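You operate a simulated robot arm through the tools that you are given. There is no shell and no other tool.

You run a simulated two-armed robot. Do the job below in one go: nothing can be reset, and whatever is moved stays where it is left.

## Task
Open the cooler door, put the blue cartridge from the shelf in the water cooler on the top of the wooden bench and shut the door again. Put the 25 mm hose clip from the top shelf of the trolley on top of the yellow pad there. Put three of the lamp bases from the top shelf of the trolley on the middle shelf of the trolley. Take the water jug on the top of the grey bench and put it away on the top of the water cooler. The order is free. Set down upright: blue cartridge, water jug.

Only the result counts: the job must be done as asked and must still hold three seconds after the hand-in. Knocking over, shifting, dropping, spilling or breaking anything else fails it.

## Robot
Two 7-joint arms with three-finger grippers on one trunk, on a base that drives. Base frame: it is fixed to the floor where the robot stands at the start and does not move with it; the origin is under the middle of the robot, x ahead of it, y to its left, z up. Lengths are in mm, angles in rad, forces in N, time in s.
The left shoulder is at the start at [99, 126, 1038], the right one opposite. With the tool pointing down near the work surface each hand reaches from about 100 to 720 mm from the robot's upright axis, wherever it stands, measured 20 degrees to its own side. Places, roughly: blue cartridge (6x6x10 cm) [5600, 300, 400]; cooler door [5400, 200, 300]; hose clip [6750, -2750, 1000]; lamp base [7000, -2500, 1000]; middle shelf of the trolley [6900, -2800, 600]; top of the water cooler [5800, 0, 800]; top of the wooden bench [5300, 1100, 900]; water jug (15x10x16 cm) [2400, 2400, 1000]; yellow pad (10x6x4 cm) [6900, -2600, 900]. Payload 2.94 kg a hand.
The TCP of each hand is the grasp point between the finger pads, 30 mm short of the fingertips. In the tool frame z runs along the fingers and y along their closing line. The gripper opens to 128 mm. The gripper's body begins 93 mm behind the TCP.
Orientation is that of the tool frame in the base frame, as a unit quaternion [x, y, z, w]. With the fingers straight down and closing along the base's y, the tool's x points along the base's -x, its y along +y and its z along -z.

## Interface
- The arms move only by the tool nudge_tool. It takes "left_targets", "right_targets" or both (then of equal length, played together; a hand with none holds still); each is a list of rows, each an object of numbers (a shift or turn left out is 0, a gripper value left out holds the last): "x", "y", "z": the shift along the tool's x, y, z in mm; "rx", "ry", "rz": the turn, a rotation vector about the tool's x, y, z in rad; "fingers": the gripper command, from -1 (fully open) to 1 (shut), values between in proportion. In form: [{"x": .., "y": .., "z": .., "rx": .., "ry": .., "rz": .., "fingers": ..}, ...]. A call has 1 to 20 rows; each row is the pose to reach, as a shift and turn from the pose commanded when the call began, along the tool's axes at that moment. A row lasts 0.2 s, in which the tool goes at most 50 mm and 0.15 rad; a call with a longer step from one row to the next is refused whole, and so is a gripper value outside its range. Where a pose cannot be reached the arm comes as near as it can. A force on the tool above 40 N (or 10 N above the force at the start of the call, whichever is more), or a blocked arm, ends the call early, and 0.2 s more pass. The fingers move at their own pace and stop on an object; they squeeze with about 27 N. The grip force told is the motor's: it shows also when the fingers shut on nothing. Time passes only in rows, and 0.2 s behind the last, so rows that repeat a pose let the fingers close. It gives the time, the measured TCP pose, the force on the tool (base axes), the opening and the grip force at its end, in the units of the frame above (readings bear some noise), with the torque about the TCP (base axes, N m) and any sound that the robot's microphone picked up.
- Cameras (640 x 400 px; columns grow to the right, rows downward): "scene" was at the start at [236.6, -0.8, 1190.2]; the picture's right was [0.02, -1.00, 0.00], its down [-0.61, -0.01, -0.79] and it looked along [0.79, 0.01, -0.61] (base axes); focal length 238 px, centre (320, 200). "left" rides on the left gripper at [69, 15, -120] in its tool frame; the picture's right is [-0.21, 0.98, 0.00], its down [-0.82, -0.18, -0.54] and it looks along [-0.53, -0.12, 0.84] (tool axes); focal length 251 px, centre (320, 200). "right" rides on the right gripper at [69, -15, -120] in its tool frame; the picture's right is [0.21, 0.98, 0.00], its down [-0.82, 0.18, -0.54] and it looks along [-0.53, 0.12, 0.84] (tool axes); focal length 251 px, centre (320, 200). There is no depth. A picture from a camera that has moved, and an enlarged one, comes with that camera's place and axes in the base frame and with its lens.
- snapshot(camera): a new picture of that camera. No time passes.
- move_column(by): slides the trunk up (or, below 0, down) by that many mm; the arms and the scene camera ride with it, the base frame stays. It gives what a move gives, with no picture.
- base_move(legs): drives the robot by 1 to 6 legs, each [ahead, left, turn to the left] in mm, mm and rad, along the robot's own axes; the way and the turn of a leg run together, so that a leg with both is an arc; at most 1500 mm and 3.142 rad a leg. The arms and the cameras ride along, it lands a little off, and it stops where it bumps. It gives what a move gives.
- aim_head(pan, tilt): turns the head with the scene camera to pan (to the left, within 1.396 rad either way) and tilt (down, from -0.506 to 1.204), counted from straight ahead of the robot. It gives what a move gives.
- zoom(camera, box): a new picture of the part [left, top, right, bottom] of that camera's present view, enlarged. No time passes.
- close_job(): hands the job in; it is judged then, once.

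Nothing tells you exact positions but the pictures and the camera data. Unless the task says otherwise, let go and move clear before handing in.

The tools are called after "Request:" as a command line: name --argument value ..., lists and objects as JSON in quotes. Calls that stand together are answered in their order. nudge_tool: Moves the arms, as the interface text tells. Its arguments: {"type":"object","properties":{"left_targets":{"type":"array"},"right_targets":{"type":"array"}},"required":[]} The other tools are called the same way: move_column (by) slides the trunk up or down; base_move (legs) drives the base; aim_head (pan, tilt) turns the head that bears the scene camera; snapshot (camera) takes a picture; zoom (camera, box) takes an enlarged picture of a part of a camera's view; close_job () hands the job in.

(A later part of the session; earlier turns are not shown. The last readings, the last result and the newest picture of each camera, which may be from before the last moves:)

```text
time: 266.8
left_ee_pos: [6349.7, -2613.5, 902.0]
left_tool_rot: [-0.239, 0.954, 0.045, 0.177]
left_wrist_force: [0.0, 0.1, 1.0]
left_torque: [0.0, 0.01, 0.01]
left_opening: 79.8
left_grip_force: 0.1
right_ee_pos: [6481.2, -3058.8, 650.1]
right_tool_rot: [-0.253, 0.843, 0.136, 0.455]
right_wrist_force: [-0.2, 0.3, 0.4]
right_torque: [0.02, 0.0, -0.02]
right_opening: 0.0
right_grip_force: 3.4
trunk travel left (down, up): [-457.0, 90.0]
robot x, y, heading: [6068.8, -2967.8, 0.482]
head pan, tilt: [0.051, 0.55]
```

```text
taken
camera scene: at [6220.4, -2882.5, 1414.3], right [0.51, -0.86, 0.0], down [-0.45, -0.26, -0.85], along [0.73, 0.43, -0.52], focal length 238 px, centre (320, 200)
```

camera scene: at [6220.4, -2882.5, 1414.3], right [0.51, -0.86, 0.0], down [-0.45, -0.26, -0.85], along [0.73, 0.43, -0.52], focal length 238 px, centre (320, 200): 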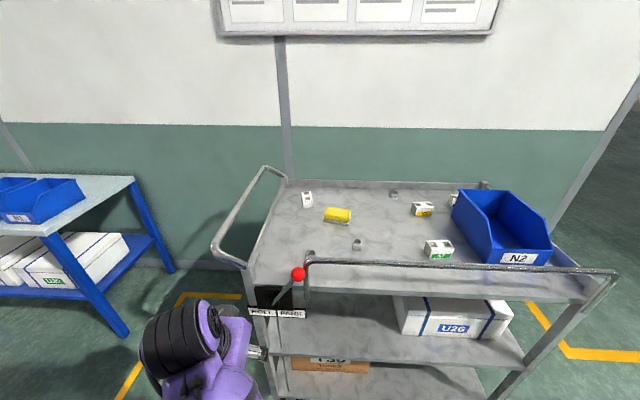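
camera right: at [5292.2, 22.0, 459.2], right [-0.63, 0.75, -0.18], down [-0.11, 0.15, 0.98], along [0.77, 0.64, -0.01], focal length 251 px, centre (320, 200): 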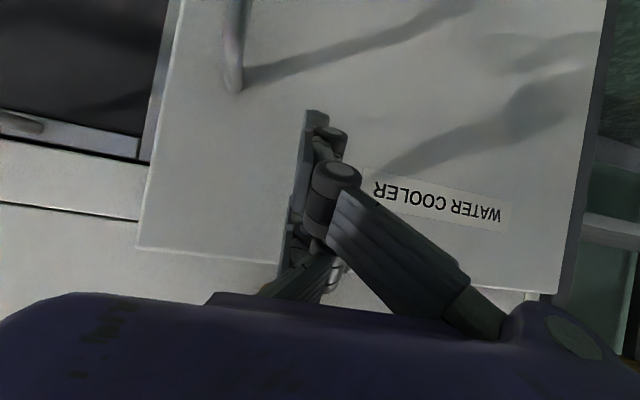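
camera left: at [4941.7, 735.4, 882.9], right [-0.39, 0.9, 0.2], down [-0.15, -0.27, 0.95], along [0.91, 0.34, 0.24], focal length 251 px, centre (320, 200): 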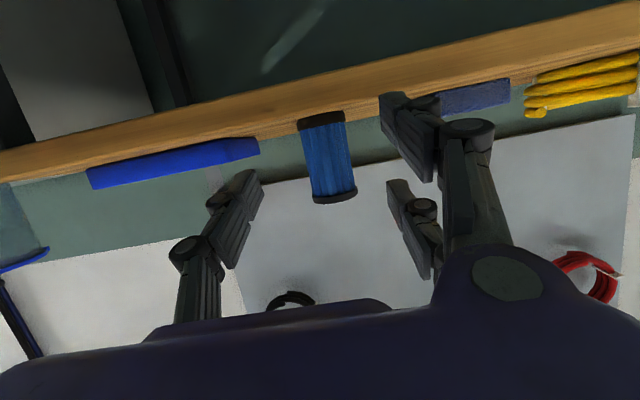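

Request:
zoom --camera "scene" --box '[230, 160, 470, 310]'

Request:
zoom --camera "scene" --box '[340, 180, 470, 261]'

Request:
zoom --camera "scene" --box '[230, 250, 550, 400]'

```text
2.67 times, centred on (350, 235) of scene
camera zoom: at [6220.4, -2882.5, 1414.3], right [0.51, -0.86, 0.0], down [-0.45, -0.26, -0.85], along [0.73, 0.43, -0.52], focal length 634 px, centre (240, 107)
```

zoom: 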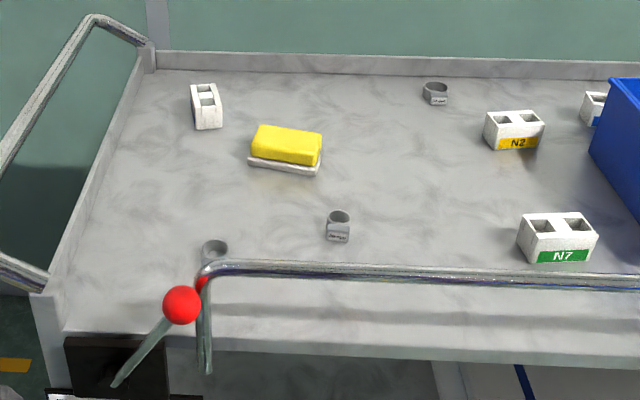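

```text
4.92 times, centred on (405, 220) of scene
camera zoom: at [6220.4, -2882.5, 1414.3], right [0.51, -0.86, 0.0], down [-0.45, -0.26, -0.85], along [0.73, 0.43, -0.52], focal length 1170 px, centre (-98, 99)
```

zoom: 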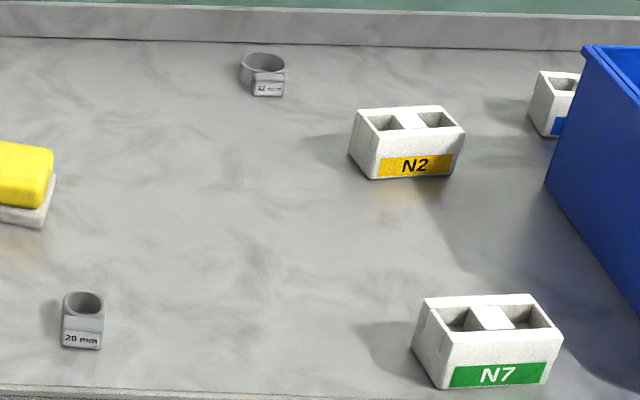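

```text
2.00 times, centred on (390, 325) of scene
camera zoom: at [6220.4, -2882.5, 1414.3], right [0.51, -0.86, 0.0], down [-0.45, -0.26, -0.85], along [0.73, 0.43, -0.52], focal length 475 px, centre (180, -50)
```

zoom: 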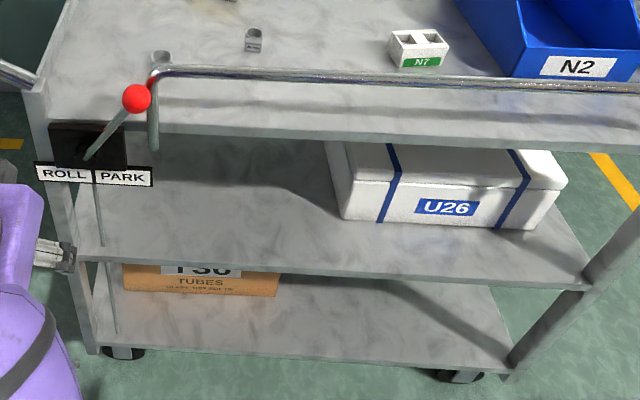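

I need to read the clip labels. Zooming strongly on each clip.

Request:
zoom --camera "scene" --box '[345, 232, 369, 256]'

Request:
zoom --camera "scene" --box '[380, 182, 408, 204]'

Request:
zoom --camera "scene" --box '[294, 238, 326, 262]'

```text
16.00 times, centred on (357, 244) of scene
camera zoom: at [6220.4, -2882.5, 1414.3], right [0.51, -0.86, 0.0], down [-0.45, -0.26, -0.85], along [0.73, 0.43, -0.52], focal length 3802 px, centre (-272, -504)
```

zoom: 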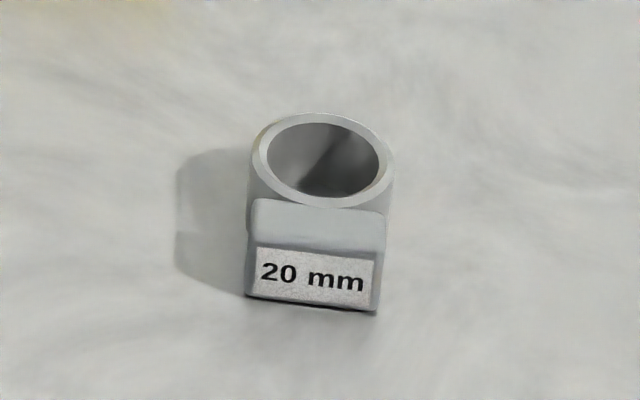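

```text
16.00 times, centred on (394, 193) of scene
camera zoom: at [6220.4, -2882.5, 1414.3], right [0.51, -0.86, 0.0], down [-0.45, -0.26, -0.85], along [0.73, 0.43, -0.52], focal length 3802 px, centre (-864, 312)
```

zoom: 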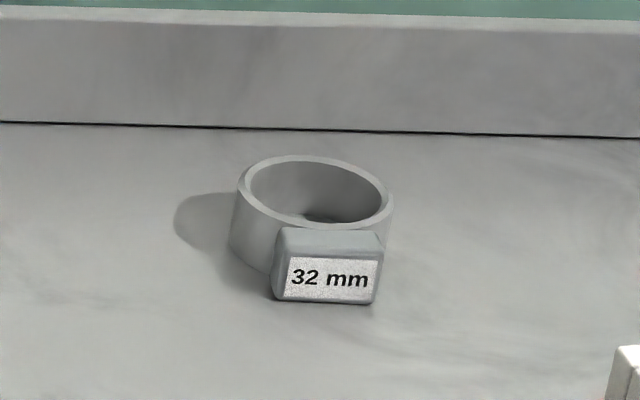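

```text
16.00 times, centred on (310, 250) of scene
camera zoom: at [6220.4, -2882.5, 1414.3], right [0.51, -0.86, 0.0], down [-0.45, -0.26, -0.85], along [0.73, 0.43, -0.52], focal length 3802 px, centre (480, -600)
```

zoom: 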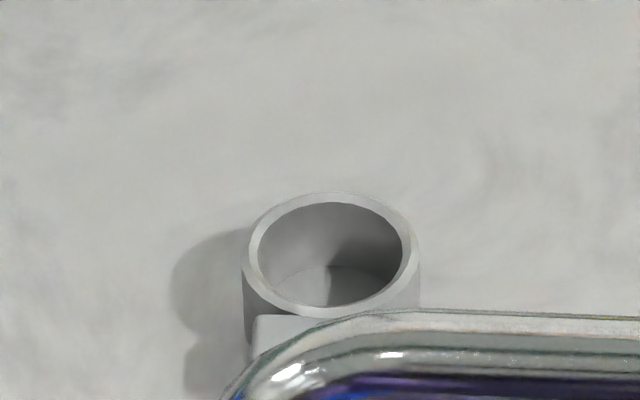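

The clips are 20 mm (middle), 32 mm (back), so the one near the brake lever, intermediate in size (~34 mm outside), is the 25 mm one. I raise the right hand to a tool-down pose above the trolley height.

Request:
nudge_tool --right_targets '[{"x": -44, "z": -14, "ry": 0.11}, {"x": -88, "z": -27, "ry": 0.22}, {"x": -132, "z": -41, "ry": 0.33}, {"x": -176, "z": -55, "ry": 0.44}, {"x": -220, "z": -69, "ry": 0.55}, {"x": -264, "z": -82, "ry": 0.66}, {"x": -308, "z": -96, "ry": 0.77}, {"x": -352, "z": -110, "ry": 0.88}, {"x": -396, "z": -123.5, "ry": 1.0}, {"x": -396, "z": -123.5, "ry": 1.0, "fingers": 0}]'

Request:
base_move --legs '[[0, 290, 0]]'

Request:
aim_head --pan -0.3 --tilt 0.6

Request:
snapshot --camera "scene"

```text
time: 269.0
left_ee_pos: [6348.8, -2614.9, 902.2]
left_tool_rot: [-0.237, 0.954, 0.045, 0.178]
left_wrist_force: [-0.1, -0.2, 0.4]
left_torque: [0.03, -0.06, 0.02]
left_opening: 80.1
left_grip_force: 0.1
right_ee_pos: [6576.2, -2996.5, 1050.7]
right_tool_rot: [-0.288, 0.958, -0.002, -0.005]
right_wrist_force: [-0.2, -0.3, -0.4]
right_torque: [0.0, -0.01, 0.03]
right_opening: 25.5
right_grip_force: 0.0
trunk travel left (down, up): [-457.0, 90.0]
robot x, y, heading: [6064.4, -2967.8, 0.485]
head pan, tilt: [0.051, 0.55]
```

```text
time: 272.1
left_ee_pos: [6218.0, -2361.4, 901.7]
left_tool_rot: [-0.237, 0.954, 0.045, 0.177]
left_wrist_force: [0.5, -0.4, -0.7]
left_torque: [-0.01, -0.02, 0.04]
left_opening: 80.0
left_grip_force: 0.0
right_ee_pos: [6443.8, -2742.9, 1048.5]
right_tool_rot: [-0.287, 0.958, -0.002, -0.004]
right_wrist_force: [-0.5, -0.2, -0.6]
right_torque: [-0.01, -0.02, 0.02]
right_opening: 63.9
right_grip_force: 0.0
trunk travel left (down, up): [-457.0, 90.0]
robot x, y, heading: [5928.8, -2714.4, 0.479]
head pan, tilt: [0.051, 0.55]
```

```text
time: 273.0
left_ee_pos: [6217.3, -2360.4, 901.1]
left_tool_rot: [-0.236, 0.954, 0.045, 0.178]
left_wrist_force: [0.0, 0.2, 0.2]
left_torque: [-0.01, 0.03, -0.01]
left_opening: 79.8
left_grip_force: 0.0
right_ee_pos: [6443.2, -2742.5, 1049.6]
right_tool_rot: [-0.286, 0.958, -0.002, -0.005]
right_wrist_force: [0.1, -0.1, -0.1]
right_torque: [-0.03, 0.02, 0.01]
right_opening: 63.9
right_grip_force: 0.1
trunk travel left (down, up): [-457.0, 90.0]
robot x, y, heading: [5929.5, -2712.0, 0.48]
head pan, tilt: [-0.3, 0.6]
```

```text
taken
camera scene: at [6097.6, -2658.2, 1409.7], right [0.18, -0.98, 0.0], down [-0.56, -0.1, -0.83], along [0.81, 0.15, -0.56], focal length 238 px, centre (320, 200)
```

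scene: 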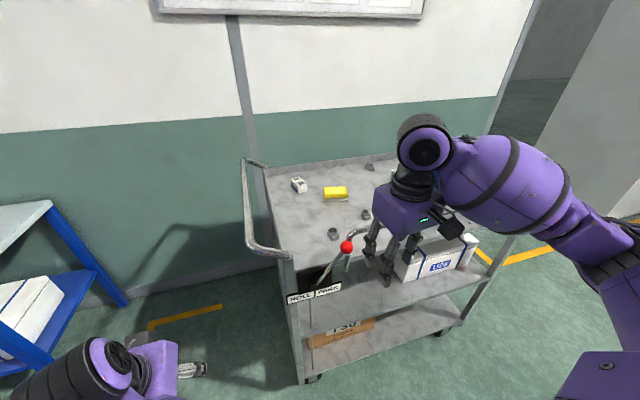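

Request:
zoom --camera "scene" --box '[319, 222, 351, 246]'

Request:
zoom --camera "scene" --box '[240, 150, 400, 270]'

```text
16.00 times, centred on (335, 234) of scene
camera zoom: at [6097.6, -2658.2, 1409.7], right [0.18, -0.98, 0.0], down [-0.56, -0.1, -0.83], along [0.81, 0.15, -0.56], focal length 3802 px, centre (80, -344)
```

zoom: 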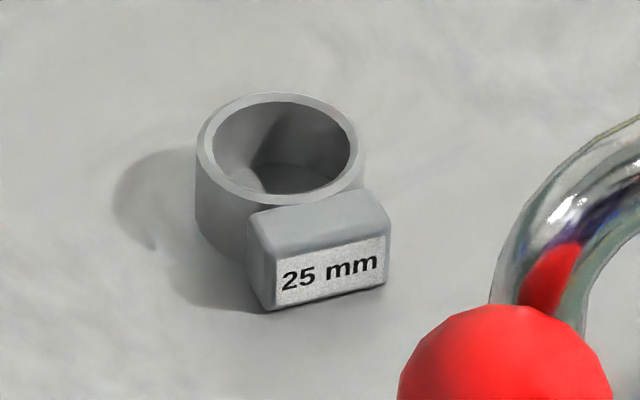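

```text
3.33 times, centred on (320, 210) of scene
camera zoom: at [6097.6, -2658.2, 1409.7], right [0.18, -0.98, 0.0], down [-0.56, -0.1, -0.83], along [0.81, 0.15, -0.56], focal length 792 px, centre (320, 167)
```

zoom: 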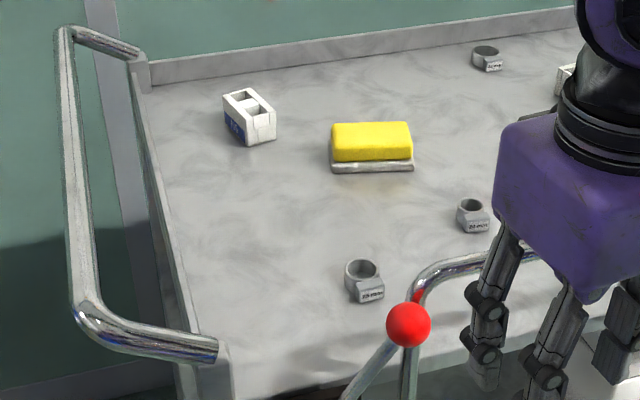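

Confirmed: the near clip reads "25 mm". I drive 230 mm ahead so the right hand comes above it (hand at z≈1050, well above the rail).

Request:
base_move --legs '[[220, 0, 0]]'

Request:
snapshot --camera "right"

Request:
snapshot --camera "scene"

```text
time: 274.6
left_ee_pos: [6413.7, -2259.1, 900.9]
left_tool_rot: [-0.236, 0.954, 0.045, 0.177]
left_wrist_force: [0.2, -0.7, -0.7]
left_torque: [0.02, -0.01, -0.02]
left_opening: 80.2
left_grip_force: 0.0
right_ee_pos: [6639.4, -2641.3, 1049.1]
right_tool_rot: [-0.288, 0.958, -0.002, -0.005]
right_wrist_force: [0.2, 0.6, 0.2]
right_torque: [-0.01, 0.05, 0.0]
right_opening: 64.2
right_grip_force: 0.2
trunk travel left (down, up): [-457.0, 90.0]
robot x, y, heading: [6128.0, -2607.9, 0.477]
head pan, tilt: [-0.3, 0.6]
```

```text
taken
camera right: at [6590.1, -2693.2, 1169.4], right [-0.72, 0.7, 0.0], down [0.59, 0.61, 0.53], along [0.37, 0.38, -0.85], focal length 251 px, centre (320, 200)
```

right: 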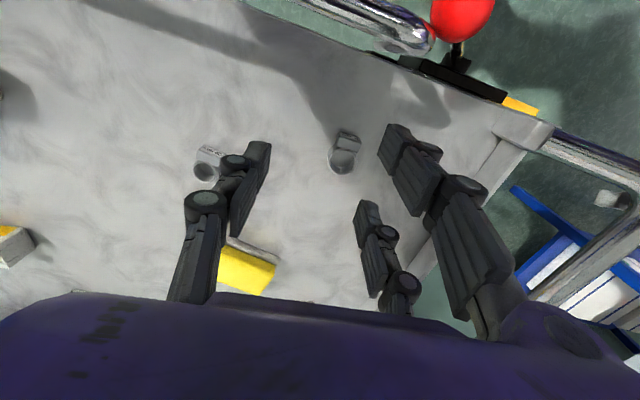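

```text
taken
camera scene: at [6292.2, -2557.3, 1409.7], right [0.18, -0.98, 0.0], down [-0.56, -0.1, -0.83], along [0.81, 0.15, -0.56], focal length 238 px, centre (320, 200)
```

scene: 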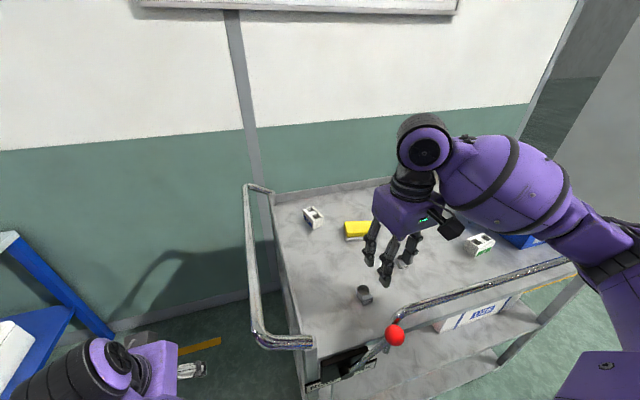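

Request:
zoom --camera "right" --box '[280, 100, 400, 200]'

```text
4.00 times, centred on (340, 150) of right
camera zoom: at [6590.1, -2693.2, 1169.4], right [-0.72, 0.7, 0.0], down [0.59, 0.61, 0.53], along [0.37, 0.38, -0.85], focal length 1006 px, centre (240, 400)
```

zoom: 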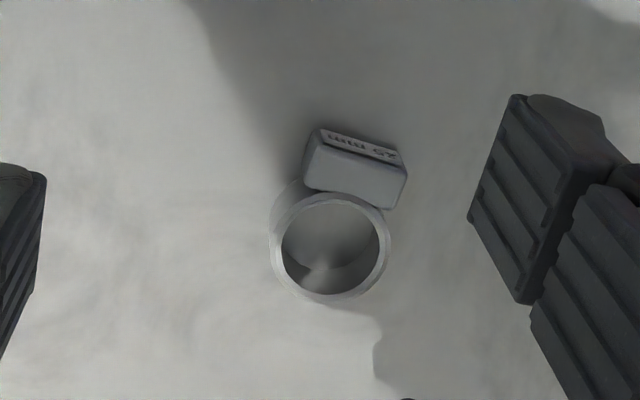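

The ring centre is at about (6651, −2591). I align the hand above it and lower to z≈960, then look.

Request:
nudge_tool --right_targets '[{"x": -12, "y": 12, "z": 15}, {"x": -25, "y": 24, "z": 35}, {"x": -37.4, "y": 35.6, "z": 60}, {"x": -37.4, "y": 35.6, "z": 89}, {"x": -37.4, "y": 35.6, "z": 89}]'

Request:
zoom --camera "right" --box '[220, 100, 420, 225]'

Request:
zoom --camera "scene" --box '[280, 180, 480, 330]'

```text
time: 275.9
left_ee_pos: [6412.2, -2260.7, 901.2]
left_tool_rot: [-0.236, 0.954, 0.044, 0.177]
left_wrist_force: [1.3, 0.1, -0.8]
left_torque: [0.0, 0.02, 0.01]
left_opening: 79.9
left_grip_force: 0.1
right_ee_pos: [6650.2, -2592.1, 958.8]
right_tool_rot: [-0.287, 0.958, -0.003, -0.004]
right_wrist_force: [-0.6, 0.1, 0.6]
right_torque: [0.02, 0.01, -0.03]
right_opening: 64.1
right_grip_force: 0.1
trunk travel left (down, up): [-457.0, 90.0]
robot x, y, heading: [6126.4, -2611.6, 0.477]
head pan, tilt: [-0.3, 0.6]
```

```text
3.20 times, centred on (320, 162) of right
camera zoom: at [6601.1, -2643.1, 1079.2], right [-0.72, 0.7, 0.0], down [0.59, 0.61, 0.53], along [0.37, 0.38, -0.85], focal length 805 px, centre (320, 320)
```

zoom: 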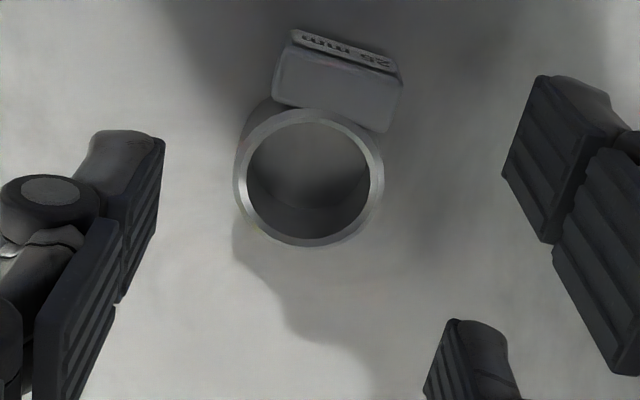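

```text
2.67 times, centred on (380, 255) of scene
camera zoom: at [6292.0, -2557.1, 1409.8], right [0.18, -0.98, 0.0], down [-0.56, -0.1, -0.83], along [0.81, 0.15, -0.56], focal length 634 px, centre (160, 53)
```

zoom: 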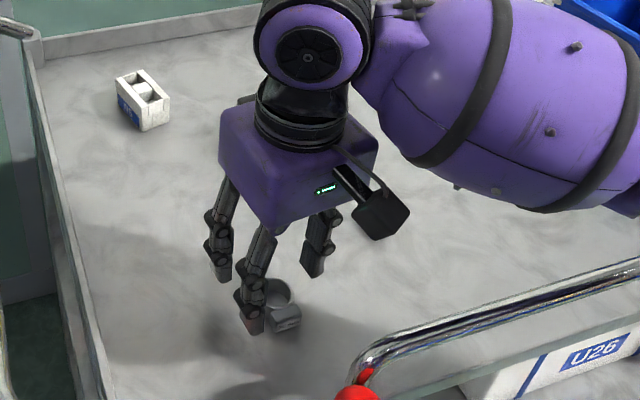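

The ring is centred within ~3 mm. I correct and lower carefully toward the shelf.

Request:
nudge_tool --right_targets '[{"x": -2.5, "y": -2.3, "z": 8}, {"x": -2.5, "y": -2.3, "z": 16}, {"x": -2.5, "y": -2.3, "z": 24}, {"x": -2.5, "y": -2.3, "z": 30}, {"x": -2.5, "y": -2.3, "z": 34}, {"x": -2.5, "y": -2.3, "z": 34}]'

Request:
zoom --camera "right" --box '[220, 100, 420, 225]'

```text
time: 277.2
left_ee_pos: [6410.9, -2260.4, 902.6]
left_tool_rot: [-0.236, 0.954, 0.045, 0.178]
left_wrist_force: [-0.6, -0.7, -0.7]
left_torque: [0.04, -0.04, 0.01]
left_opening: 80.2
left_grip_force: 0.0
right_ee_pos: [6652.0, -2592.0, 928.5]
right_tool_rot: [-0.288, 0.958, -0.001, -0.002]
right_wrist_force: [-0.4, 0.7, 19.2]
right_torque: [0.44, 0.01, 0.19]
right_opening: 63.6
right_grip_force: 0.1
trunk travel left (down, up): [-457.0, 90.0]
robot x, y, heading: [6124.4, -2609.6, 0.479]
head pan, tilt: [-0.3, 0.6]
```

```text
3.20 times, centred on (320, 162) of right
camera zoom: at [6602.6, -2643.9, 1048.1], right [-0.72, 0.7, 0.0], down [0.59, 0.6, 0.54], along [0.38, 0.39, -0.84], focal length 805 px, centre (320, 320)
```

zoom: 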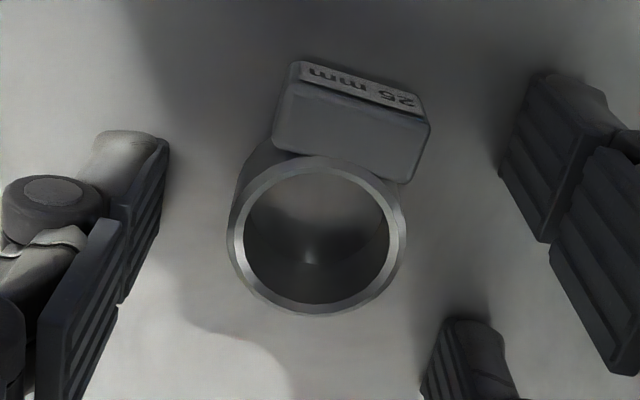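

The fingertips touched the shelf (surface z≈898). I raise 4 mm, shift 4 mm toward me and close on the ring.

Request:
nudge_tool --right_targets '[{"x": 2, "y": -1, "z": -5}, {"x": 4, "y": -1, "z": -5}, {"x": 4, "y": -1, "z": -5, "fingers": 0.3}, {"x": 4, "y": -1, "z": -5, "fingers": 0.4}, {"x": 4, "y": -1, "z": -5, "fingers": 0.5}, {"x": 4, "y": -1, "z": -5, "fingers": 0.7}, {"x": 4, "y": -1, "z": -5, "fingers": 0.7}]'

Request:
zoom --camera "right" --box '[220, 100, 420, 225]'

```text
time: 278.9
left_ee_pos: [6413.1, -2261.2, 901.3]
left_tool_rot: [-0.237, 0.954, 0.044, 0.178]
left_wrist_force: [0.2, 0.0, -1.0]
left_torque: [-0.01, 0.03, -0.01]
left_opening: 80.0
left_grip_force: 0.0
right_ee_pos: [6649.3, -2596.1, 930.7]
right_tool_rot: [-0.286, 0.958, -0.002, -0.005]
right_wrist_force: [0.7, 0.3, -0.6]
right_torque: [-0.03, -0.02, -0.04]
right_opening: 20.4
right_grip_force: 27.0
trunk travel left (down, up): [-457.0, 90.0]
robot x, y, heading: [6127.8, -2610.9, 0.477]
head pan, tilt: [-0.3, 0.6]
```

```text
3.20 times, centred on (320, 162) of right
camera zoom: at [6600.9, -2647.3, 1050.7], right [-0.72, 0.7, 0.0], down [0.59, 0.61, 0.53], along [0.37, 0.38, -0.85], focal length 805 px, centre (320, 320)
```

zoom: 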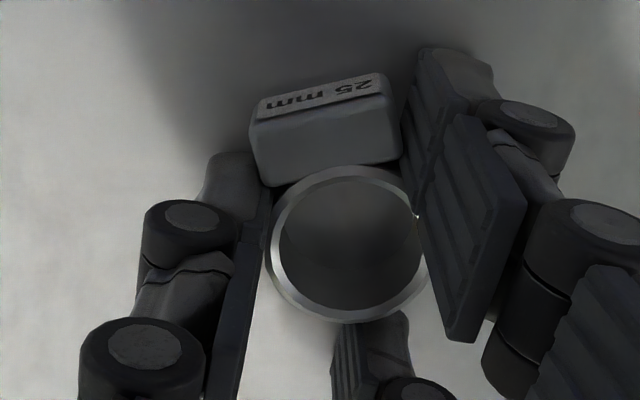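

It's gripped. I lift 20 mm and check that the clip comes along.

Request:
nudge_tool --right_targets '[{"z": -4}, {"z": -9}, {"z": -15}, {"z": -20}, {"z": -20}]'

Request:
zoom --camera "right" --box '[220, 100, 420, 225]'

Request:
zoom --camera "scene" --box '[300, 220, 420, 310]'

```text
time: 280.1
left_ee_pos: [6412.0, -2260.5, 901.4]
left_tool_rot: [-0.237, 0.954, 0.045, 0.178]
left_wrist_force: [-0.1, -0.3, -0.6]
left_torque: [0.0, 0.02, -0.02]
left_opening: 80.2
left_grip_force: 0.0
right_ee_pos: [6649.6, -2597.0, 950.7]
right_tool_rot: [-0.288, 0.958, -0.002, -0.004]
right_wrist_force: [-0.3, 0.0, 0.7]
right_torque: [0.02, -0.01, -0.01]
right_opening: 20.3
right_grip_force: 26.8
trunk travel left (down, up): [-457.0, 90.0]
robot x, y, heading: [6124.2, -2612.0, 0.473]
head pan, tilt: [-0.3, 0.6]
```

```text
3.20 times, centred on (320, 162) of right
camera zoom: at [6601.5, -2647.1, 1071.1], right [-0.72, 0.7, 0.0], down [0.59, 0.61, 0.53], along [0.37, 0.38, -0.85], focal length 805 px, centre (320, 320)
```

zoom: 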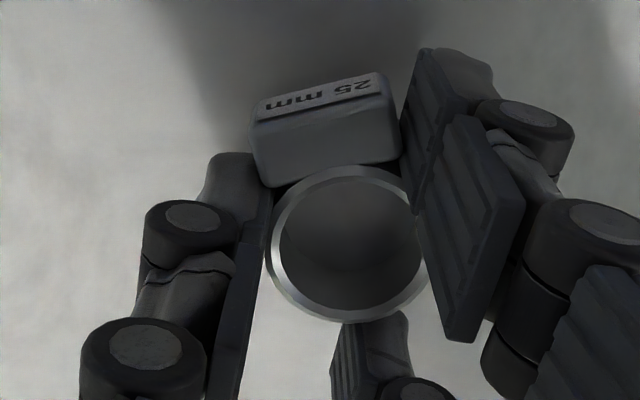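

```text
4.44 times, centred on (360, 265) of scene
camera zoom: at [6292.1, -2557.4, 1409.7], right [0.18, -0.98, 0.0], down [-0.56, -0.1, -0.83], along [0.81, 0.15, -0.56], focal length 1056 px, centre (142, -89)
```

zoom: 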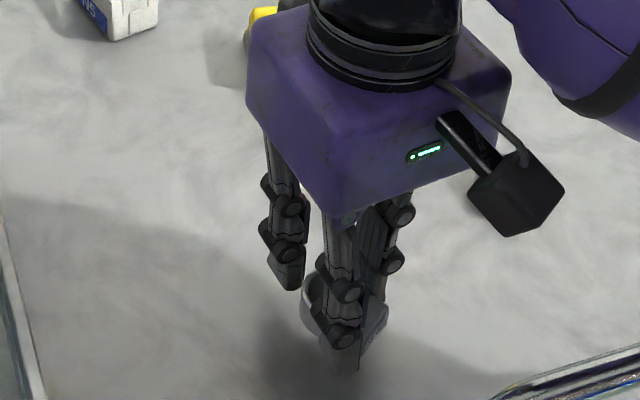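

The clip is held and lifted. I raise it clear and carry it over the yellow pad.

Request:
nudge_tool --right_targets '[{"z": -25}, {"z": -50}, {"x": -25, "y": -15, "z": -80}, {"x": -60, "y": -34, "z": -90}, {"x": -95, "y": -54, "z": -90}, {"x": -130, "y": -74, "z": -90}, {"x": -160, "y": -91, "z": -90}, {"x": -160, "y": -91, "z": -90}]'

Request:
snapshot --camera "right"

Request:
zoom --camera "scene" --box '[280, 150, 480, 300]'

```text
time: 281.9
left_ee_pos: [6412.0, -2261.9, 902.9]
left_tool_rot: [-0.236, 0.954, 0.045, 0.177]
left_wrist_force: [0.0, 0.0, 0.3]
left_torque: [0.02, 0.03, 0.02]
left_opening: 80.2
left_grip_force: 0.0
right_ee_pos: [6833.3, -2584.4, 1039.2]
right_tool_rot: [-0.288, 0.958, -0.002, -0.004]
right_wrist_force: [0.2, 0.3, -0.3]
right_torque: [-0.01, 0.0, -0.01]
right_opening: 20.4
right_grip_force: 27.2
trunk travel left (down, up): [-457.0, 90.0]
robot x, y, heading: [6128.1, -2611.1, 0.475]
head pan, tilt: [-0.3, 0.6]
```

```text
taken
camera right: at [6785.8, -2634.4, 1159.5], right [-0.72, 0.7, 0.0], down [0.59, 0.61, 0.53], along [0.37, 0.38, -0.85], focal length 251 px, centre (320, 200)
```

right: 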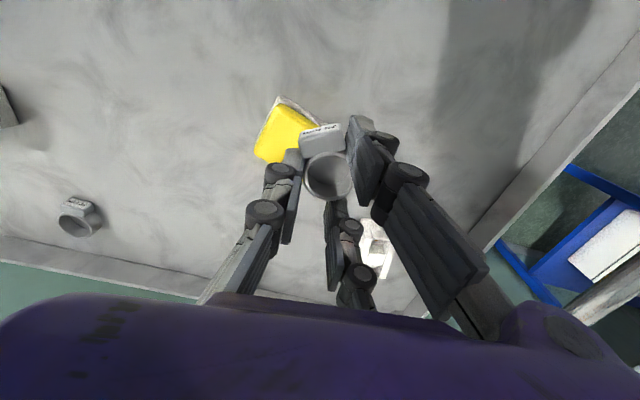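

```text
2.67 times, centred on (380, 225) of scene
camera zoom: at [6291.6, -2557.7, 1409.8], right [0.18, -0.98, 0.0], down [-0.56, -0.1, -0.83], along [0.81, 0.15, -0.56], focal length 634 px, centre (160, 133)
```

zoom: 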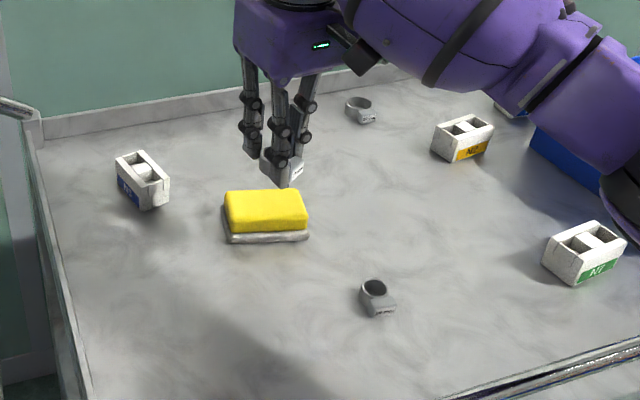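

Request:
zoom --camera "right" --box '[220, 70, 400, 220]'

```text
2.67 times, centred on (310, 145) of right
camera zoom: at [6785.8, -2634.4, 1159.5], right [-0.72, 0.7, 0.0], down [0.59, 0.61, 0.53], along [0.37, 0.38, -0.85], focal length 670 px, centre (347, 347)
```

zoom: 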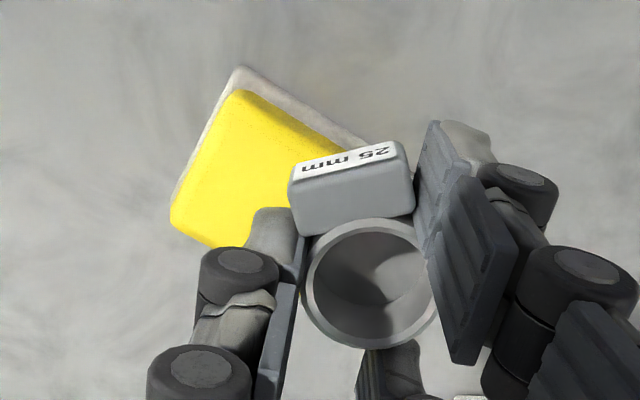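

The pad's centre is at about u 4935, w 5400. I move 29 mm further and lower the clip onto it.

Request:
nudge_tool --right_targets '[{"x": -10, "y": -1}, {"x": -20, "y": -1}, {"x": -28.6, "y": -1.6}, {"x": -28.6, "y": -1.6, "z": 15}, {"x": -28.6, "y": -1.6, "z": 32}, {"x": -28.6, "y": -1.6, "z": 48}, {"x": -28.6, "y": -1.6, "z": 56}, {"x": -28.6, "y": -1.6, "z": 56}]'

Request:
zoom --camera "right" --box '[220, 70, 400, 220]'

Request:
zoom --camera "scene" --box '[300, 170, 420, 260]'

```text
time: 283.6
left_ee_pos: [6412.4, -2260.2, 901.9]
left_tool_rot: [-0.236, 0.954, 0.045, 0.178]
left_wrist_force: [0.1, -0.3, -0.3]
left_torque: [0.05, -0.02, -0.01]
left_opening: 80.0
left_grip_force: 0.0
right_ee_pos: [6859.8, -2569.6, 983.3]
right_tool_rot: [-0.287, 0.958, -0.001, -0.005]
right_wrist_force: [-0.6, 0.1, -0.6]
right_torque: [0.02, -0.01, -0.01]
right_opening: 20.4
right_grip_force: 27.0
trunk travel left (down, up): [-457.0, 90.0]
robot x, y, heading: [6128.9, -2608.0, 0.477]
head pan, tilt: [-0.3, 0.6]
```

```text
2.67 times, centred on (310, 145) of right
camera zoom: at [6810.9, -2620.3, 1103.4], right [-0.72, 0.7, 0.0], down [0.59, 0.61, 0.53], along [0.37, 0.38, -0.85], focal length 670 px, centre (347, 347)
```

zoom: 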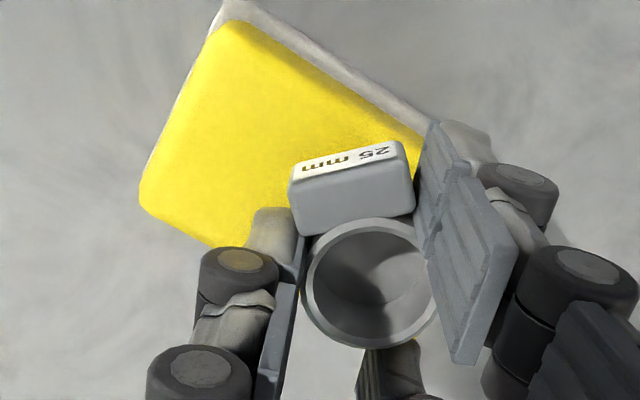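

```text
4.44 times, centred on (360, 215) of scene
camera zoom: at [6292.1, -2557.4, 1409.8], right [0.18, -0.98, 0.0], down [-0.56, -0.1, -0.83], along [0.81, 0.15, -0.56], focal length 1056 px, centre (142, 133)
```

zoom: 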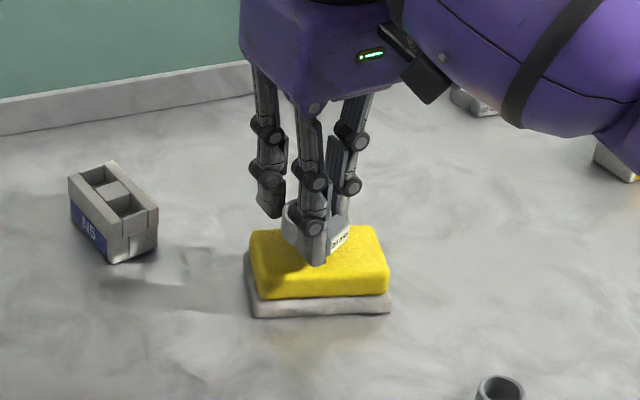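

The clip is right over the pad's centre. Lowering in small steps until it touches.

Request:
nudge_tool --right_targets '[{"z": 3}, {"z": 6}, {"z": 8}, {"z": 8}]'

Request:
nudge_tool --right_targets '[{"z": 2}, {"z": 3}, {"z": 3}]'

```text
time: 284.6
left_ee_pos: [6412.1, -2260.0, 901.6]
left_tool_rot: [-0.235, 0.954, 0.044, 0.178]
left_wrist_force: [0.8, 0.3, -0.2]
left_torque: [-0.02, 0.04, 0.0]
left_opening: 80.2
left_grip_force: 0.1
right_ee_pos: [6858.3, -2568.8, 975.1]
right_tool_rot: [-0.287, 0.958, -0.001, -0.004]
right_wrist_force: [-0.1, -0.1, -0.4]
right_torque: [0.03, 0.01, 0.0]
right_opening: 20.3
right_grip_force: 24.8
trunk travel left (down, up): [-457.0, 90.0]
robot x, y, heading: [6128.1, -2609.9, 0.478]
head pan, tilt: [-0.3, 0.6]
```

```text
time: 285.4
left_ee_pos: [6413.0, -2259.5, 901.5]
left_tool_rot: [-0.236, 0.954, 0.045, 0.177]
left_wrist_force: [0.4, -0.1, 1.0]
left_torque: [-0.01, -0.03, 0.02]
left_opening: 79.9
left_grip_force: 0.1
right_ee_pos: [6858.9, -2569.7, 971.5]
right_tool_rot: [-0.287, 0.958, -0.002, -0.004]
right_wrist_force: [0.5, 0.0, -0.6]
right_torque: [-0.02, -0.01, 0.0]
right_opening: 19.7
right_grip_force: 0.5
trunk travel left (down, up): [-457.0, 90.0]
robot x, y, heading: [6129.9, -2614.0, 0.482]
head pan, tilt: [-0.3, 0.6]
```

The grip force dropped; let me look at the clip right away.

Request:
zoom --camera "right" --box '[220, 70, 400, 220]'

Request:
zoom --camera "scene" --box '[320, 185, 400, 245]'

```text
2.67 times, centred on (310, 145) of right
camera zoom: at [6810.3, -2620.8, 1092.5], right [-0.72, 0.7, 0.0], down [0.59, 0.61, 0.53], along [0.37, 0.38, -0.85], focal length 670 px, centre (347, 347)
```

zoom: 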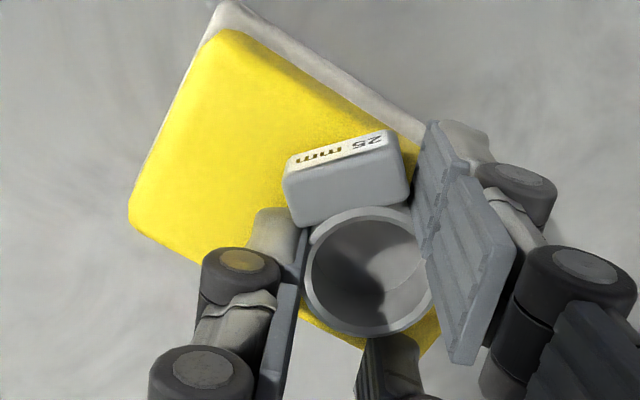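

```text
6.67 times, centred on (360, 215) of scene
camera zoom: at [6292.1, -2557.4, 1409.7], right [0.18, -0.98, 0.0], down [-0.56, -0.1, -0.83], along [0.81, 0.15, -0.56], focal length 1584 px, centre (53, 100)
```

zoom: 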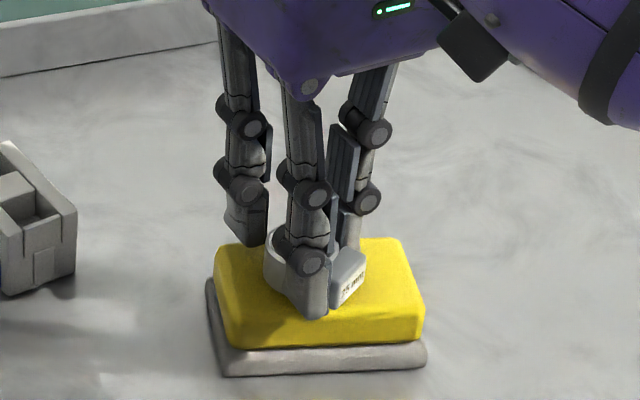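

From the head view the clip sits centred on the pad, resting on it. I open the fingers slowly and lift away.

Request:
nudge_tool --right_targets '[{"fingers": 0.6}, {"fingers": 0.5}, {"fingers": 0.4}, {"fingers": 0.2}, {"fingers": 0.0}, {"fingers": 0.0}]'

Request:
zoom --camera "right" --box '[220, 70, 400, 220]'

```text
time: 286.9
left_ee_pos: [6412.5, -2260.7, 900.6]
left_tool_rot: [-0.236, 0.954, 0.045, 0.177]
left_wrist_force: [-1.4, 0.8, -0.4]
left_torque: [0.01, 0.03, -0.01]
left_opening: 79.6
left_grip_force: 0.1
right_ee_pos: [6858.0, -2570.1, 972.6]
right_tool_rot: [-0.287, 0.958, -0.002, -0.005]
right_wrist_force: [0.2, 0.1, -0.2]
right_torque: [0.01, 0.03, 0.0]
right_opening: 64.1
right_grip_force: 0.0
trunk travel left (down, up): [-457.0, 90.0]
robot x, y, heading: [6126.1, -2613.0, 0.482]
head pan, tilt: [-0.3, 0.6]
```

```text
2.67 times, centred on (310, 145) of right
camera zoom: at [6810.3, -2620.8, 1092.6], right [-0.72, 0.7, 0.0], down [0.59, 0.61, 0.53], along [0.37, 0.38, -0.85], focal length 670 px, centre (347, 347)
```

zoom: 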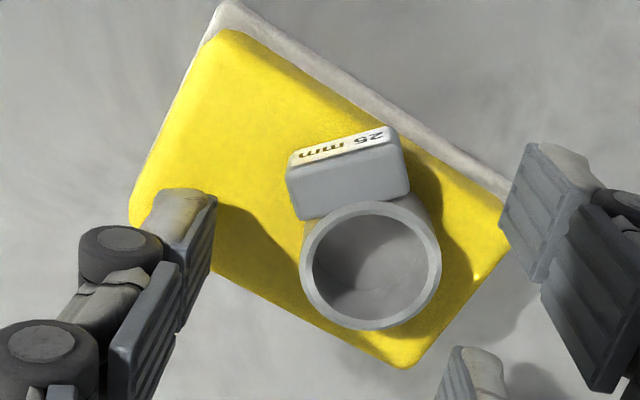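

The 25 mm clip lies well within the yellow pad. I lift the right hand away, and raise the left hand so it will clear the trolley later.

Request:
nudge_tool --right_targets '[{"z": -10}, {"z": -25}, {"z": -55}, {"z": -90}, {"z": -120}, {"z": -120}]' --left_targets '[{"x": -20, "y": 24, "z": -25}, {"x": -40, "y": 48, "z": -49}, {"x": -60, "y": 72, "z": -74}, {"x": -80, "y": 96, "z": -98}, {"x": -99.6, "y": 120, "z": -122.8}, {"x": -99.6, "y": 120, "z": -122.8}]'

Request:
snapshot --camera "right"

Request:
zoom --camera "scene" --box '[290, 160, 450, 280]'

```text
time: 288.2
left_ee_pos: [6402.5, -2135.8, 1053.2]
left_tool_rot: [-0.235, 0.955, 0.045, 0.175]
left_wrist_force: [0.5, 0.1, -0.3]
left_torque: [0.06, 0.06, 0.05]
left_opening: 80.2
left_grip_force: 0.1
left hand out of reach, approached as far as the arm can: row 1, 2, 3, 4
right_ee_pos: [6861.0, -2573.0, 1090.5]
right_tool_rot: [-0.286, 0.958, 0.0, -0.005]
right_wrist_force: [0.9, -1.3, -1.3]
right_torque: [0.11, 0.08, 0.01]
right_opening: 63.9
right_grip_force: 0.0
trunk travel left (down, up): [-457.0, 90.0]
robot x, y, heading: [6131.1, -2614.8, 0.475]
head pan, tilt: [-0.3, 0.6]
```

```text
taken
camera right: at [6812.7, -2624.4, 1211.5], right [-0.71, 0.7, 0.0], down [0.59, 0.6, 0.53], along [0.37, 0.38, -0.85], focal length 251 px, centre (320, 200)
```

right: 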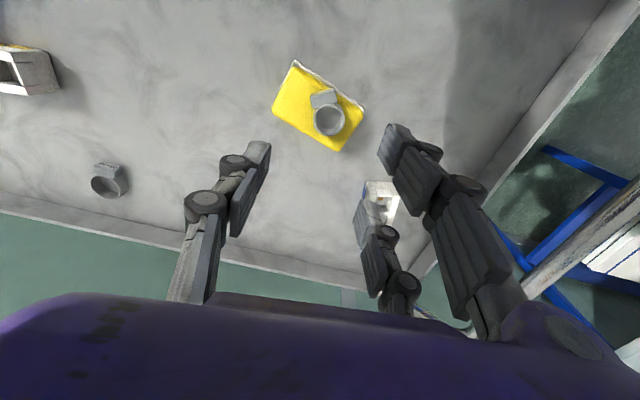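

```text
3.33 times, centred on (370, 220) of scene
camera zoom: at [6294.6, -2561.4, 1409.9], right [0.18, -0.98, 0.0], down [-0.56, -0.1, -0.82], along [0.81, 0.15, -0.57], focal length 792 px, centre (153, 133)
```

zoom: 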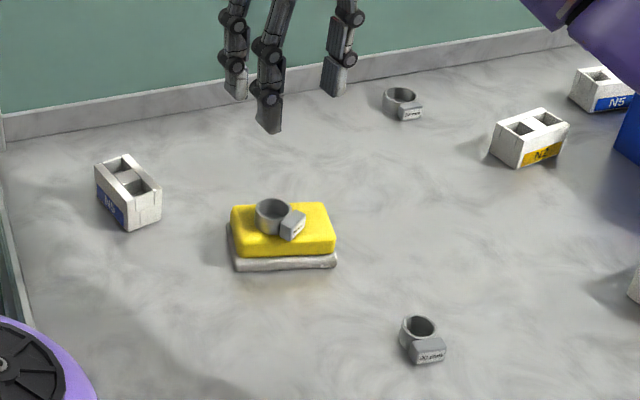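

Next the lamp bases. I drive 55 mm closer and move the right hand over the left N5 base to see its orientation.

Request:
base_move --legs '[[55, 0, 0]]'

Request:
nudge_tool --right_targets '[{"x": 5, "y": 23}, {"x": 10, "y": 46}, {"x": 14, "y": 69}, {"x": 18, "y": 92}, {"x": 20, "y": 112}, {"x": 20, "y": 112}]'

Request:
snapshot --camera "right"

Request:
snapshot --camera "scene"

```text
time: 289.2
left_ee_pos: [6449.2, -2107.4, 1053.2]
left_tool_rot: [-0.235, 0.954, 0.044, 0.178]
left_wrist_force: [0.1, 0.5, -0.4]
left_torque: [-0.01, -0.01, 0.01]
left_opening: 80.1
left_grip_force: 0.1
right_ee_pos: [6905.6, -2544.6, 1093.7]
right_tool_rot: [-0.287, 0.958, -0.002, -0.004]
right_wrist_force: [0.0, 0.7, -0.5]
right_torque: [-0.02, -0.02, 0.01]
right_opening: 64.0
right_grip_force: 0.1
trunk travel left (down, up): [-457.0, 90.0]
robot x, y, heading: [6175.8, -2584.7, 0.487]
head pan, tilt: [-0.3, 0.6]
```

```text
time: 290.6
left_ee_pos: [6449.8, -2107.6, 1052.8]
left_tool_rot: [-0.235, 0.954, 0.044, 0.178]
left_wrist_force: [0.1, -0.2, 0.1]
left_torque: [0.04, -0.01, -0.02]
left_opening: 80.0
left_grip_force: 0.0
right_ee_pos: [6827.4, -2462.6, 1092.0]
right_tool_rot: [-0.286, 0.958, -0.002, -0.004]
right_wrist_force: [0.7, 0.4, -0.6]
right_torque: [0.02, -0.01, -0.01]
right_opening: 64.0
right_grip_force: 0.1
trunk travel left (down, up): [-457.0, 90.0]
robot x, y, heading: [6174.9, -2585.4, 0.473]
head pan, tilt: [-0.3, 0.6]
```

```text
taken
camera right: at [6779.6, -2513.4, 1212.3], right [-0.72, 0.7, 0.0], down [0.59, 0.61, 0.53], along [0.37, 0.38, -0.85], focal length 251 px, centre (320, 200)
```

right: 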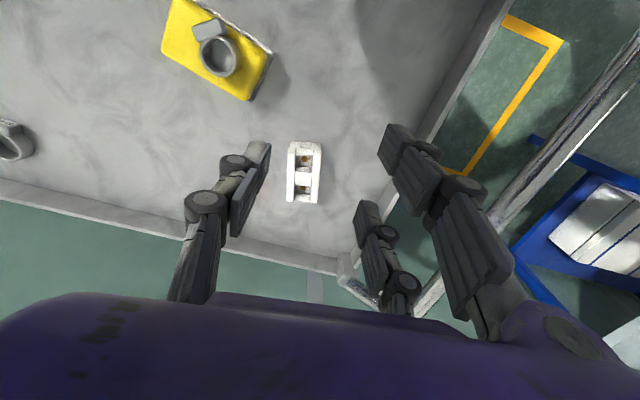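

```text
taken
camera scene: at [6340.0, -2533.0, 1409.8], right [0.18, -0.98, 0.0], down [-0.56, -0.1, -0.83], along [0.81, 0.15, -0.56], focal length 238 px, centre (320, 200)
```

scene: 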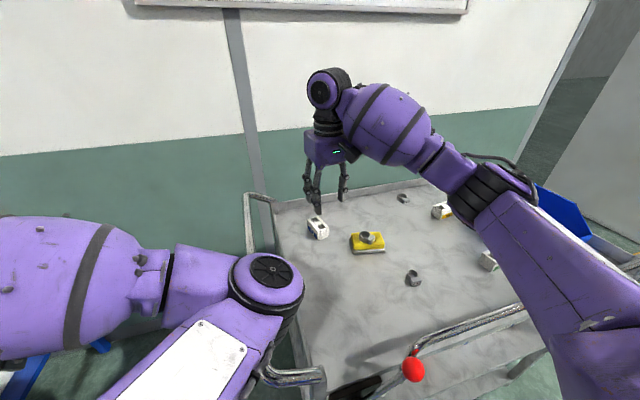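

Request:
zoom --camera "right" --box '[250, 110, 370, 230]'

Request:
zoom --camera "scene" --box '[180, 180, 420, 400]'

```text
3.33 times, centred on (310, 170) of right
camera zoom: at [6779.6, -2513.4, 1212.3], right [-0.72, 0.7, 0.0], down [0.59, 0.61, 0.53], along [0.37, 0.38, -0.85], focal length 838 px, centre (353, 300)
```

zoom: 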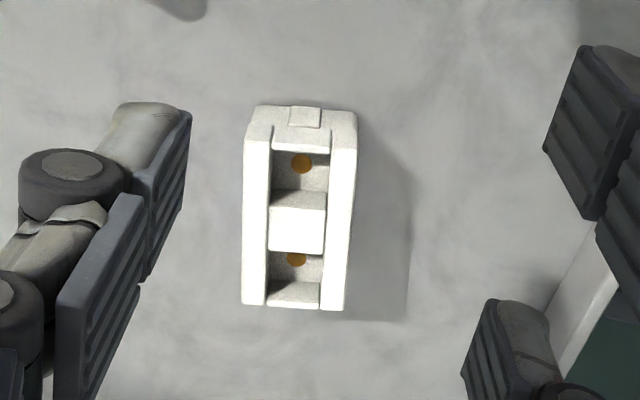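

```text
1.82 times, centred on (300, 290) of scene
camera zoom: at [6340.0, -2533.0, 1409.8], right [0.18, -0.98, 0.0], down [-0.56, -0.1, -0.83], along [0.81, 0.15, -0.56], focal length 432 px, centre (356, 36)
```

zoom: 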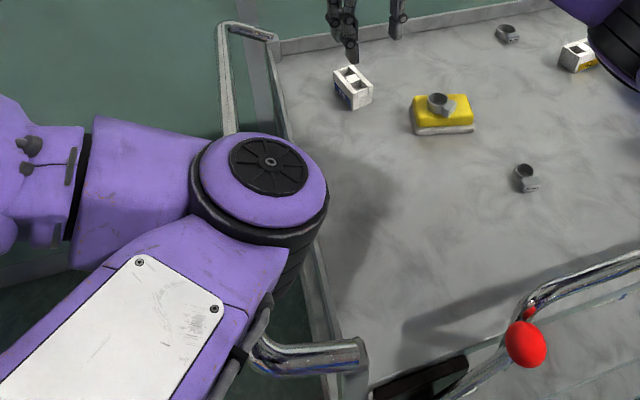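

It is indeed a lamp base (socket contacts inside), about 39×70 mm, aligned with the gripper. I move over it and lower to just above.

Request:
nudge_tool --right_targets '[{"x": -24, "y": -1, "z": 20}, {"x": -48, "y": -2, "z": 40}, {"x": -70.8, "y": -3.6, "z": 65}, {"x": -70.8, "y": -3.6, "z": 90}, {"x": -70.8, "y": -3.6, "z": 100}, {"x": -70.8, "y": -3.6, "z": 100}]'

Request:
zoom --camera "right" --box '[220, 90, 420, 240]'

```text
time: 292.0
left_ee_pos: [6448.6, -2107.0, 1052.8]
left_tool_rot: [-0.236, 0.955, 0.044, 0.177]
left_wrist_force: [-0.2, 0.2, 0.6]
left_torque: [-0.03, -0.01, -0.01]
left_opening: 80.0
left_grip_force: 0.0
right_ee_pos: [6888.5, -2427.4, 990.2]
right_tool_rot: [-0.287, 0.958, -0.001, -0.004]
right_wrist_force: [-0.3, 0.0, -0.2]
right_torque: [0.01, 0.01, 0.0]
right_opening: 63.9
right_grip_force: 0.1
trunk travel left (down, up): [-457.0, 90.0]
robot x, y, heading: [6176.1, -2581.2, 0.479]
head pan, tilt: [-0.3, 0.6]
```

```text
2.67 times, centred on (320, 165) of right
camera zoom: at [6840.3, -2477.4, 1110.7], right [-0.72, 0.7, 0.0], down [0.59, 0.61, 0.53], along [0.37, 0.38, -0.85], focal length 670 px, centre (320, 293)
```

zoom: 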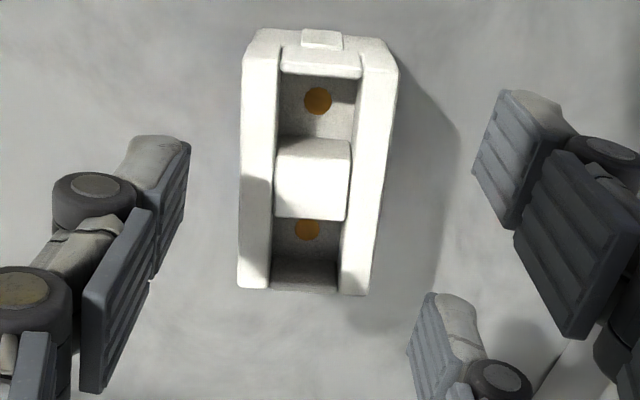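

Well centred. Lowering to grip height and closing.

Request:
nudge_tool --right_targets '[{"y": -3, "z": 15}, {"y": -3, "z": 30}, {"y": -3, "z": 43}, {"y": -3, "z": 52}, {"y": -3, "z": 56}, {"y": -3, "z": 56}, {"y": -3, "z": 56, "fingers": 0.2}, {"y": -3, "z": 56, "fingers": 0.35}, {"y": -3, "z": 56, "fingers": 0.5}, {"y": -3, "z": 56, "fingers": 1}, {"y": -3, "z": 56, "fingers": 1}]'

Request:
zoom --camera "right" --box '[220, 90, 420, 240]'

```text
time: 294.4
left_ee_pos: [6448.1, -2106.7, 1051.7]
left_tool_rot: [-0.236, 0.954, 0.045, 0.178]
left_wrist_force: [-0.4, 0.8, 0.2]
left_torque: [-0.01, 0.0, 0.0]
left_opening: 80.0
left_grip_force: 0.0
right_ee_pos: [6890.2, -2429.9, 936.4]
right_tool_rot: [-0.287, 0.958, -0.002, -0.005]
right_wrist_force: [0.1, -0.3, 0.4]
right_torque: [0.02, 0.04, 0.01]
right_opening: 39.2
right_grip_force: 27.3
trunk travel left (down, up): [-457.0, 90.0]
robot x, y, heading: [6174.7, -2590.2, 0.474]
head pan, tilt: [-0.3, 0.6]
```

```text
2.67 times, centred on (320, 165) of right
camera zoom: at [6841.7, -2480.6, 1055.5], right [-0.72, 0.7, 0.0], down [0.59, 0.61, 0.53], along [0.37, 0.38, -0.85], focal length 670 px, centre (320, 293)
```

zoom: 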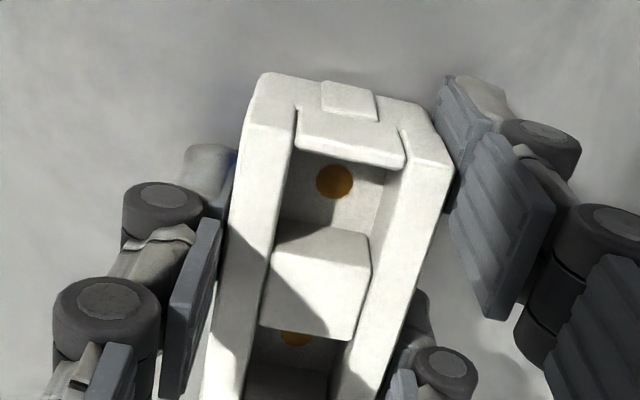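

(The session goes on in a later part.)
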